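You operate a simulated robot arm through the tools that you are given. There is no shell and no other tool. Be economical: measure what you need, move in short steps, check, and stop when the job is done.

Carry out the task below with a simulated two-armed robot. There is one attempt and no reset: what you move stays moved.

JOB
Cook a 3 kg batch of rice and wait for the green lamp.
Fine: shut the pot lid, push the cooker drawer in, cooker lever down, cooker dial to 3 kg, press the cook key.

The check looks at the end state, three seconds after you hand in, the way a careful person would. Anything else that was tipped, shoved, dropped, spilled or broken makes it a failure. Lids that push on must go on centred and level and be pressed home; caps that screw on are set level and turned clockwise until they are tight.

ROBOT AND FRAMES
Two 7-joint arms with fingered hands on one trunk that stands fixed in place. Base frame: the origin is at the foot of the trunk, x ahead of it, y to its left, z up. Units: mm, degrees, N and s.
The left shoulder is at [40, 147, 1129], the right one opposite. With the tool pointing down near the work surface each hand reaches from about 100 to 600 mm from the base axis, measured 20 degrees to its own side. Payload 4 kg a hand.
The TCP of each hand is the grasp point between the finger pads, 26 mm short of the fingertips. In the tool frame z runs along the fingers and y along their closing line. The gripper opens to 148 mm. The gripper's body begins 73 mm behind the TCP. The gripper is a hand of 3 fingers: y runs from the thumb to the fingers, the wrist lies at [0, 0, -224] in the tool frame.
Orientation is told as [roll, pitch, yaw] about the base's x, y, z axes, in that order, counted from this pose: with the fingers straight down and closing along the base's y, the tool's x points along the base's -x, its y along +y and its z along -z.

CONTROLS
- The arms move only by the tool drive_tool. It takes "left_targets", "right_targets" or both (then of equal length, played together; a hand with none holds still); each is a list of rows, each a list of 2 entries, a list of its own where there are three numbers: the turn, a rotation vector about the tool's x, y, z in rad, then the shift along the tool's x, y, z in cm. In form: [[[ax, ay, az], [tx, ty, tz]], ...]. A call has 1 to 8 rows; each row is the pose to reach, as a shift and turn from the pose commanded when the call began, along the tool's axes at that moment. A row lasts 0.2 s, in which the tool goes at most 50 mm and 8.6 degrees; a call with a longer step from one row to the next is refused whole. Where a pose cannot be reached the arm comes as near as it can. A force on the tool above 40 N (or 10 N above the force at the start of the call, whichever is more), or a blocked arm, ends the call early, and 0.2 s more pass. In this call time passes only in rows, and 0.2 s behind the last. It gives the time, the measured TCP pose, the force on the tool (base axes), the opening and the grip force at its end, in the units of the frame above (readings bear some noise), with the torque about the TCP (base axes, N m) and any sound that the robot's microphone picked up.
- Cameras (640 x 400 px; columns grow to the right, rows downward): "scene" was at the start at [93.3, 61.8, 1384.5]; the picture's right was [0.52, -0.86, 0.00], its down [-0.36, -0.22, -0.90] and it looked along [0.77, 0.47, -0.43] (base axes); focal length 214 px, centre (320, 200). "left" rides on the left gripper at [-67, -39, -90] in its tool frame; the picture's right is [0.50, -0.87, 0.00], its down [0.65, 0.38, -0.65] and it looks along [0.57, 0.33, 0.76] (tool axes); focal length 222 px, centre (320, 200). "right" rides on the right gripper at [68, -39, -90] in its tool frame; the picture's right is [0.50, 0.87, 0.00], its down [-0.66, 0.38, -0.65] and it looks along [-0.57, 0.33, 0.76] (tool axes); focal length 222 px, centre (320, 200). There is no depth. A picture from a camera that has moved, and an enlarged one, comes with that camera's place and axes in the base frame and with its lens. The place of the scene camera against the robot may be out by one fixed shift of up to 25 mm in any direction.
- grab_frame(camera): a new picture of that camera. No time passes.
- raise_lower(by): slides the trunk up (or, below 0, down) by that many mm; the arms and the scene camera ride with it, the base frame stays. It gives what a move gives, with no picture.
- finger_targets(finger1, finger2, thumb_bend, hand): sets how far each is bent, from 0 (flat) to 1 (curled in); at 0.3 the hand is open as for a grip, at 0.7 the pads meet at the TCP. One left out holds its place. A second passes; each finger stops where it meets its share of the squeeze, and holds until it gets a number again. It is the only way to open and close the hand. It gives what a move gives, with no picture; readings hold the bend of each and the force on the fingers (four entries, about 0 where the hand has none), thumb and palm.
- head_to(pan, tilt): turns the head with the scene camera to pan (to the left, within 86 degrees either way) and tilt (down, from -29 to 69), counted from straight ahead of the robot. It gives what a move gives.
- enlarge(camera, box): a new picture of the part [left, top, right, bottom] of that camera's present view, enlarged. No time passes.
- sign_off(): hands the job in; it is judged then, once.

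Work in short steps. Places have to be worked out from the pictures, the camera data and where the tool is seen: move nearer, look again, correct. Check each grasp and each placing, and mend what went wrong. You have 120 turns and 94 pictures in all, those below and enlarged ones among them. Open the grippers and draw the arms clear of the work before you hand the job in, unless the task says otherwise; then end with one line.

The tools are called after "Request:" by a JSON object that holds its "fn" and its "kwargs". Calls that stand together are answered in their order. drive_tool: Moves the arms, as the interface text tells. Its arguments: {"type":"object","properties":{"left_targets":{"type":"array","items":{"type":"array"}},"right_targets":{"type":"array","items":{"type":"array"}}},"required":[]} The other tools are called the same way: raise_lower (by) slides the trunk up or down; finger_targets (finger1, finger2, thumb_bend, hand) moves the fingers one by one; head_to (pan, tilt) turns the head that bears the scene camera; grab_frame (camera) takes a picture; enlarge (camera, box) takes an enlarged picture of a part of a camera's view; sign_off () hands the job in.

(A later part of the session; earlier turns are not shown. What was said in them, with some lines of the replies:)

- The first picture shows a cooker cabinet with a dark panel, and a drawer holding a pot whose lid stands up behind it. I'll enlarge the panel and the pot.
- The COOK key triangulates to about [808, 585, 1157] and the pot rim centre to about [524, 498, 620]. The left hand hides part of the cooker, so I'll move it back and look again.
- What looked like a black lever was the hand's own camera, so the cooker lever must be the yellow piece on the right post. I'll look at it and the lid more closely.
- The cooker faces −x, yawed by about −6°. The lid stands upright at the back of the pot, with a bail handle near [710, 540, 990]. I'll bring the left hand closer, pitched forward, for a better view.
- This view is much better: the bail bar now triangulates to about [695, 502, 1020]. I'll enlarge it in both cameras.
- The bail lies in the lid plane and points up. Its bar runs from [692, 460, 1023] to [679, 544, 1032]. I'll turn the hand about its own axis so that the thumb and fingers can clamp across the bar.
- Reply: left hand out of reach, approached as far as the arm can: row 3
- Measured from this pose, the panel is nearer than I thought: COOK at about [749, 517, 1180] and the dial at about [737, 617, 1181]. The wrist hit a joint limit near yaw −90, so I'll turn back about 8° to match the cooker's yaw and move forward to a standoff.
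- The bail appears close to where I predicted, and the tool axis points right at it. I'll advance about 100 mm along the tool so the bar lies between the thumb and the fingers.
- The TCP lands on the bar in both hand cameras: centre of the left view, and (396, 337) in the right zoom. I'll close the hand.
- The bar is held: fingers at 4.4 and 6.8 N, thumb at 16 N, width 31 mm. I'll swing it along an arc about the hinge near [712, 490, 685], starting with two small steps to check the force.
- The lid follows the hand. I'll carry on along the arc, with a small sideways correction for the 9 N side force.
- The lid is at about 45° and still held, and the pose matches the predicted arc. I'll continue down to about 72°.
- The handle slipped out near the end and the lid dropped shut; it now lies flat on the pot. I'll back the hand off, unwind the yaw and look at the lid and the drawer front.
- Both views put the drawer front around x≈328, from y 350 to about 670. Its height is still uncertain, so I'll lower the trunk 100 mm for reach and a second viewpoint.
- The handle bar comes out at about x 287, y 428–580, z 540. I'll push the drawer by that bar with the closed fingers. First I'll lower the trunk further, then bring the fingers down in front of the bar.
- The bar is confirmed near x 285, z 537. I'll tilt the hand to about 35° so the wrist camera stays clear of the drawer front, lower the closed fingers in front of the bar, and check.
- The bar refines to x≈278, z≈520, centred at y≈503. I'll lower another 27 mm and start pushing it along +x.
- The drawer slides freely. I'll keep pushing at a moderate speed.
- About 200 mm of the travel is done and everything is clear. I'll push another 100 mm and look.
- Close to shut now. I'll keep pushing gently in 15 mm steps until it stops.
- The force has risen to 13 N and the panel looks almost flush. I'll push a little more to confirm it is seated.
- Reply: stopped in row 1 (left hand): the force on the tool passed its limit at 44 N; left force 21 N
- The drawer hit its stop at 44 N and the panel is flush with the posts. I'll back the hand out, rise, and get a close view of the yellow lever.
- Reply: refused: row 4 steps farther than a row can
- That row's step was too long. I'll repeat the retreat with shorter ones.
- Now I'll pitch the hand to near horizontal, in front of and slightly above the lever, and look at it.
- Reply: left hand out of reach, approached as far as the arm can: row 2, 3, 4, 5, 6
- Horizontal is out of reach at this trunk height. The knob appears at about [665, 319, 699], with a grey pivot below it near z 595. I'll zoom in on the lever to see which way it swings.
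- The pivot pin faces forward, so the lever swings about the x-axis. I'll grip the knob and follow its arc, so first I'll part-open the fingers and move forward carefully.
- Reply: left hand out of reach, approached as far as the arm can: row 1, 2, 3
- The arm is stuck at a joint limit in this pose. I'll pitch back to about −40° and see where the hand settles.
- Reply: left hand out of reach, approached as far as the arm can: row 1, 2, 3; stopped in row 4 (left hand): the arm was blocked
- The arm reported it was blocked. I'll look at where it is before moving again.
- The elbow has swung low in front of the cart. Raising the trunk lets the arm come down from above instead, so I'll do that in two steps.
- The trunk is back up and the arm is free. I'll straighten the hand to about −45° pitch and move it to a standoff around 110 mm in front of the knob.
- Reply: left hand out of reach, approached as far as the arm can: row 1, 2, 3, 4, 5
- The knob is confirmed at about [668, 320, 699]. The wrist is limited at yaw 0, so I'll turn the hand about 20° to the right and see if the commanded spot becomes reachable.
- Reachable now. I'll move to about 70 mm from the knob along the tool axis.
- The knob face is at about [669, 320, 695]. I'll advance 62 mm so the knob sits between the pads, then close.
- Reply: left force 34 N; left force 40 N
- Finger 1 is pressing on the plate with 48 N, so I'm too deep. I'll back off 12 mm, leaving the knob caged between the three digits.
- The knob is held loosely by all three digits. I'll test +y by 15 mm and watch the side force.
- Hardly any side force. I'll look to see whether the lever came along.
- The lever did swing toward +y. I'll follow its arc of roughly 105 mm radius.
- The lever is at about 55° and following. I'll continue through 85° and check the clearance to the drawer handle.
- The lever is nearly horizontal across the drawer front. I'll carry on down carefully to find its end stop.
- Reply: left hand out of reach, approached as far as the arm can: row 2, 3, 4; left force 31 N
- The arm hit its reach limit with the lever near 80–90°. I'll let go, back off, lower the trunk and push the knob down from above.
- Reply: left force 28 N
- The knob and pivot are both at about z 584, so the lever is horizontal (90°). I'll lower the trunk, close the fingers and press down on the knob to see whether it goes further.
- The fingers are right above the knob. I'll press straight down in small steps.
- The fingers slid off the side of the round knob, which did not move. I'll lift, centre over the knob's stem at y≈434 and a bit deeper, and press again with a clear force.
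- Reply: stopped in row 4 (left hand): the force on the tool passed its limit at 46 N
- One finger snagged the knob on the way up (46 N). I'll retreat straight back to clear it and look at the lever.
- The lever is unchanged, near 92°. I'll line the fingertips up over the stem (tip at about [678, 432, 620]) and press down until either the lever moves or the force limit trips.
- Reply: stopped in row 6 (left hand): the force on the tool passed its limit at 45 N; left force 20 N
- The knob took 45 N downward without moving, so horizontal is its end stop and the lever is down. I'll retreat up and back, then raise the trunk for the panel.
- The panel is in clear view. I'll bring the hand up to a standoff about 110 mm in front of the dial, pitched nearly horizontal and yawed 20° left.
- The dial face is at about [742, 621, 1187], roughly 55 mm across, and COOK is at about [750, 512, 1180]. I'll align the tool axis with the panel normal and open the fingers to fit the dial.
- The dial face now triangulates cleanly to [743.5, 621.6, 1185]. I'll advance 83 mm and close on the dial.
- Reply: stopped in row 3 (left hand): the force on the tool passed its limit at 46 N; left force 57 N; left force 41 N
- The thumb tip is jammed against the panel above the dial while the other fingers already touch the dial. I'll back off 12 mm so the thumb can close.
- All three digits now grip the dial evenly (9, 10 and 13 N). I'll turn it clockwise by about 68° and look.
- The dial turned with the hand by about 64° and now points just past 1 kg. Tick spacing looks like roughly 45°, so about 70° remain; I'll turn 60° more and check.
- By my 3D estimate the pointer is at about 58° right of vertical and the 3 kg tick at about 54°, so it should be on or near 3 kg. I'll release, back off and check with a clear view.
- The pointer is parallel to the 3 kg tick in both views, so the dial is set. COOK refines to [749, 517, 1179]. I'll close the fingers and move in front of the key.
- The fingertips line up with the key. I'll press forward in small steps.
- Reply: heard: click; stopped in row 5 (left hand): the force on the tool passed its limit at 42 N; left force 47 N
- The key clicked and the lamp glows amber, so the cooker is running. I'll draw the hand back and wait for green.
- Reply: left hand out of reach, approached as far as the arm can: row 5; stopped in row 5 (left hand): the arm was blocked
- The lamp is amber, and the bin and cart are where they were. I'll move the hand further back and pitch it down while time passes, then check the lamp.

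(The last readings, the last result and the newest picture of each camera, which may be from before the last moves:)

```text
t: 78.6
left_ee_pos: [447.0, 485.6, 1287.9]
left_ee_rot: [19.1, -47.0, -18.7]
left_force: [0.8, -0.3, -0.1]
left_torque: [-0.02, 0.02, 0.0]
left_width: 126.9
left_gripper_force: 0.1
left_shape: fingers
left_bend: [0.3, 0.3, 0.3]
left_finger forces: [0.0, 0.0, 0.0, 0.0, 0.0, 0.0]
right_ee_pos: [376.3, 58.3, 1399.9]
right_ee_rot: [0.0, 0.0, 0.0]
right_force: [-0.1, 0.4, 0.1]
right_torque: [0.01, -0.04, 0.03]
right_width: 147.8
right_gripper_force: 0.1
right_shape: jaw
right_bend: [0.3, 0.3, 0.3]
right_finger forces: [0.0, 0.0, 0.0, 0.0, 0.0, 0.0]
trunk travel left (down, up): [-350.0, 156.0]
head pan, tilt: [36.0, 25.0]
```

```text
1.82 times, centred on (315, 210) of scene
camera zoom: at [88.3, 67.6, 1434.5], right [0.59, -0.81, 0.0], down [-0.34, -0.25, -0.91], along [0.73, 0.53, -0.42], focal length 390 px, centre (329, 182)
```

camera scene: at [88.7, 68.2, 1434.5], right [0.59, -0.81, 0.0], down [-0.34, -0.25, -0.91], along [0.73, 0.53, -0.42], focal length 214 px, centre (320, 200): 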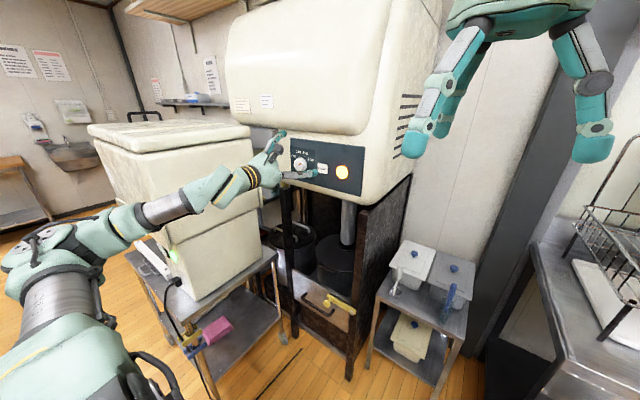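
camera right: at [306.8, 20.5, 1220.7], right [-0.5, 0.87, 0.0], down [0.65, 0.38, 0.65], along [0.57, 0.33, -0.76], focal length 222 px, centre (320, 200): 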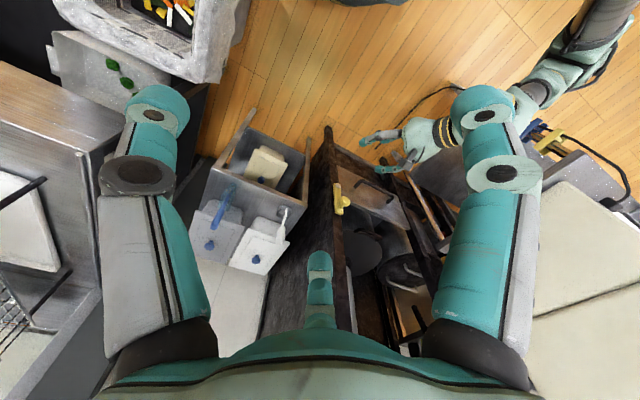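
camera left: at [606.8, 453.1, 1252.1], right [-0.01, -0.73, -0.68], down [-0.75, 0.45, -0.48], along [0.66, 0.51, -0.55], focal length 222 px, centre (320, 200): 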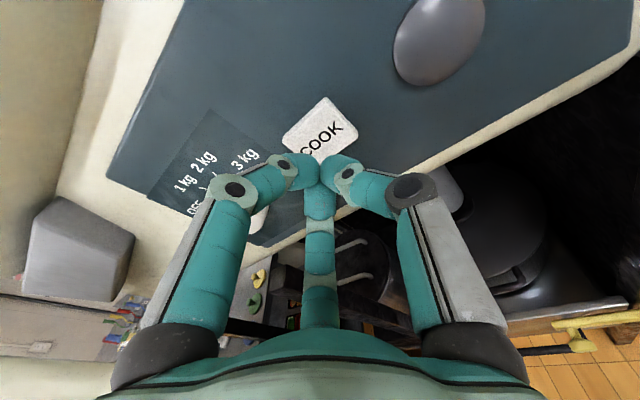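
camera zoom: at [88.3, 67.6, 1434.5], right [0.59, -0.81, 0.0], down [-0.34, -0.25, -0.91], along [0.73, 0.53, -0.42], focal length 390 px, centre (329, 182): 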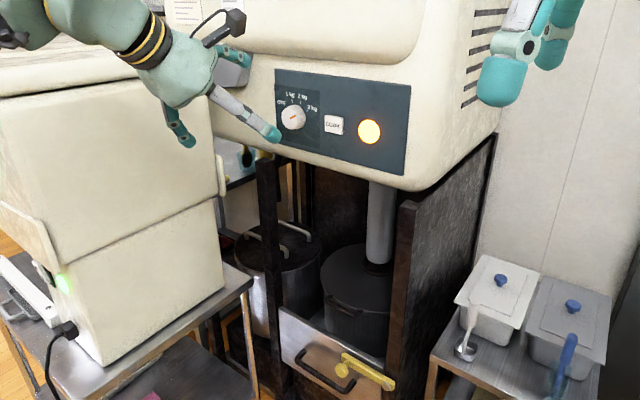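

Everything looks right: drawer in, lever across, lamp amber. I'll hold still and let time pass.

Request:
{"fn": "drive_tool", "kwargs": {"left_targets": [[[0, 0, 0], [0, 0, 0]], [[0, 0, 0], [0, 0, 0]], [[0, 0, 0], [0, 0, 0]], [[0, 0, 0], [0, 0, 0]], [[0, 0, 0], [0, 0, 0]], [[0, 0, 0], [0, 0, 0]], [[0, 0, 0], [0, 0, 0]], [[0, 0, 0], [0, 0, 0]]]}}

Request:
{"fn": "drive_tool", "kwargs": {"left_targets": [[[0, 0, 0], [0, 0, 0]], [[0, 0, 0], [0, 0, 0]], [[0, 0, 0], [0, 0, 0]], [[0, 0, 0], [0, 0, 0]], [[0, 0, 0], [0, 0, 0]], [[0, 0, 0], [0, 0, 0]], [[0, 0, 0], [0, 0, 0]], [[0, 0, 0], [0, 0, 0]]]}}

Request:
{"fn": "drive_tool", "kwargs": {"left_targets": [[[0, 0, 0], [0, 0, 0]], [[0, 0, 0], [0, 0, 0]], [[0, 0, 0], [0, 0, 0]], [[0, 0, 0], [0, 0, 0]], [[0, 0, 0], [0, 0, 0]], [[0, 0, 0], [0, 0, 0]], [[0, 0, 0], [0, 0, 0]], [[0, 0, 0], [0, 0, 0]]]}}

Request:
{"fn": "drive_tool", "kwargs": {"left_targets": [[[0, 0, 0], [0, 0, 0]], [[0, 0, 0], [0, 0, 0]], [[0, 0, 0], [0, 0, 0]], [[0, 0, 0], [0, 0, 0]], [[0, 0, 0], [0, 0, 0]], [[0, 0, 0], [0, 0, 0]], [[0, 0, 0], [0, 0, 0]], [[0, 0, 0], [0, 0, 0]]]}}

Request:
{"fn": "enlarge", "kwargs": {"camera": "scene", "box": [280, 130, 370, 200]}}

```text
t: 80.4
left_ee_pos: [448.4, 485.5, 1288.1]
left_ee_rot: [19.1, -47.2, -18.6]
left_force: [0.7, 0.4, -0.4]
left_torque: [0.02, -0.02, 0.01]
left_width: 126.7
left_gripper_force: 0.0
left_shape: fingers
left_bend: [0.3, 0.3, 0.3]
left_finger forces: [0.1, 0.1, 0.1, 0.0, 0.0, 0.0]
right_ee_pos: [378.0, 59.6, 1399.9]
right_ee_rot: [0.1, 0.0, -0.1]
right_force: [-0.1, -0.2, -0.1]
right_torque: [0.04, -0.02, 0.01]
right_width: 147.8
right_gripper_force: 0.1
right_shape: jaw
right_bend: [0.3, 0.3, 0.3]
right_finger forces: [0.0, 0.0, 0.1, 0.0, 0.0, 0.0]
trunk travel left (down, up): [-350.0, 156.0]
head pan, tilt: [36.0, 25.0]
```

```text
t: 82.2
left_ee_pos: [448.9, 486.2, 1289.3]
left_ee_rot: [19.1, -47.1, -18.5]
left_force: [-0.5, 0.0, 0.6]
left_torque: [0.01, -0.03, -0.02]
left_width: 126.9
left_gripper_force: 0.1
left_shape: fingers
left_bend: [0.3, 0.3, 0.3]
left_finger forces: [0.0, 0.0, 0.1, 0.0, 0.1, 0.1]
right_ee_pos: [377.6, 58.8, 1399.3]
right_ee_rot: [0.1, 0.0, 0.0]
right_force: [-0.4, 0.5, 0.4]
right_torque: [0.05, 0.0, -0.01]
right_width: 148.1
right_gripper_force: 0.1
right_shape: jaw
right_bend: [0.3, 0.3, 0.3]
right_finger forces: [0.0, 0.0, 0.0, 0.1, 0.1, 0.1]
trunk travel left (down, up): [-350.0, 156.0]
head pan, tilt: [36.0, 25.0]
```

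```text
t: 84.0
left_ee_pos: [448.5, 487.7, 1287.7]
left_ee_rot: [19.2, -47.1, -18.5]
left_force: [-0.1, 1.0, -0.5]
left_torque: [0.03, -0.02, 0.04]
left_width: 126.7
left_gripper_force: 0.1
left_shape: fingers
left_bend: [0.3, 0.3, 0.3]
left_finger forces: [0.1, 0.0, 0.0, 0.0, 0.1, 0.0]
right_ee_pos: [377.5, 60.1, 1399.4]
right_ee_rot: [0.2, 0.0, 0.0]
right_force: [-0.2, -0.3, 0.2]
right_torque: [0.01, 0.0, -0.02]
right_width: 147.8
right_gripper_force: 0.1
right_shape: jaw
right_bend: [0.3, 0.3, 0.3]
right_finger forces: [0.1, 0.0, 0.0, 0.0, 0.0, 0.0]
trunk travel left (down, up): [-350.0, 156.0]
head pan, tilt: [36.0, 25.0]
```

```text
t: 85.8
left_ee_pos: [448.2, 487.0, 1287.8]
left_ee_rot: [19.2, -47.2, -18.6]
left_force: [-0.8, 0.4, 0.3]
left_torque: [0.02, -0.01, 0.02]
left_width: 126.7
left_gripper_force: 0.1
left_shape: fingers
left_bend: [0.3, 0.3, 0.3]
left_finger forces: [0.0, 0.0, 0.0, 0.0, 0.0, 0.0]
right_ee_pos: [377.0, 59.5, 1399.3]
right_ee_rot: [0.1, 0.1, 0.0]
right_force: [0.7, 0.1, 0.3]
right_torque: [0.01, 0.04, 0.0]
right_width: 147.8
right_gripper_force: 0.1
right_shape: jaw
right_bend: [0.3, 0.3, 0.3]
right_finger forces: [0.1, 0.0, 0.0, 0.0, 0.1, 0.0]
trunk travel left (down, up): [-350.0, 156.0]
head pan, tilt: [36.0, 25.0]
```

```text
5.71 times, centred on (325, 165) of scene
camera zoom: at [89.0, 68.3, 1434.4], right [0.59, -0.81, 0.0], down [-0.34, -0.25, -0.91], along [0.73, 0.53, -0.42], focal length 1226 px, centre (291, 400)
```

zoom: 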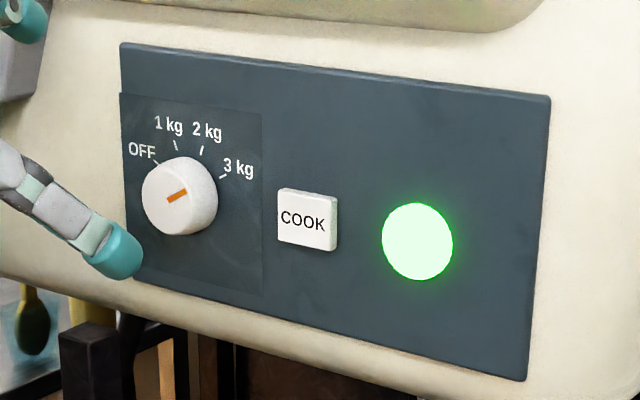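

The lamp is green, the dial is at 3 kg, the lever is down, the drawer is in and the lid is shut. The hands are open and clear, so I'll hand in.

Request:
{"fn": "sign_off", "kwargs": {}}

```text
The job is handed in.
```

The 3 kg batch is cooked and the green lamp came on before I handed in. The lid slipped from the hand and dropped shut for the last part of its swing, but it lies flat on the pot.
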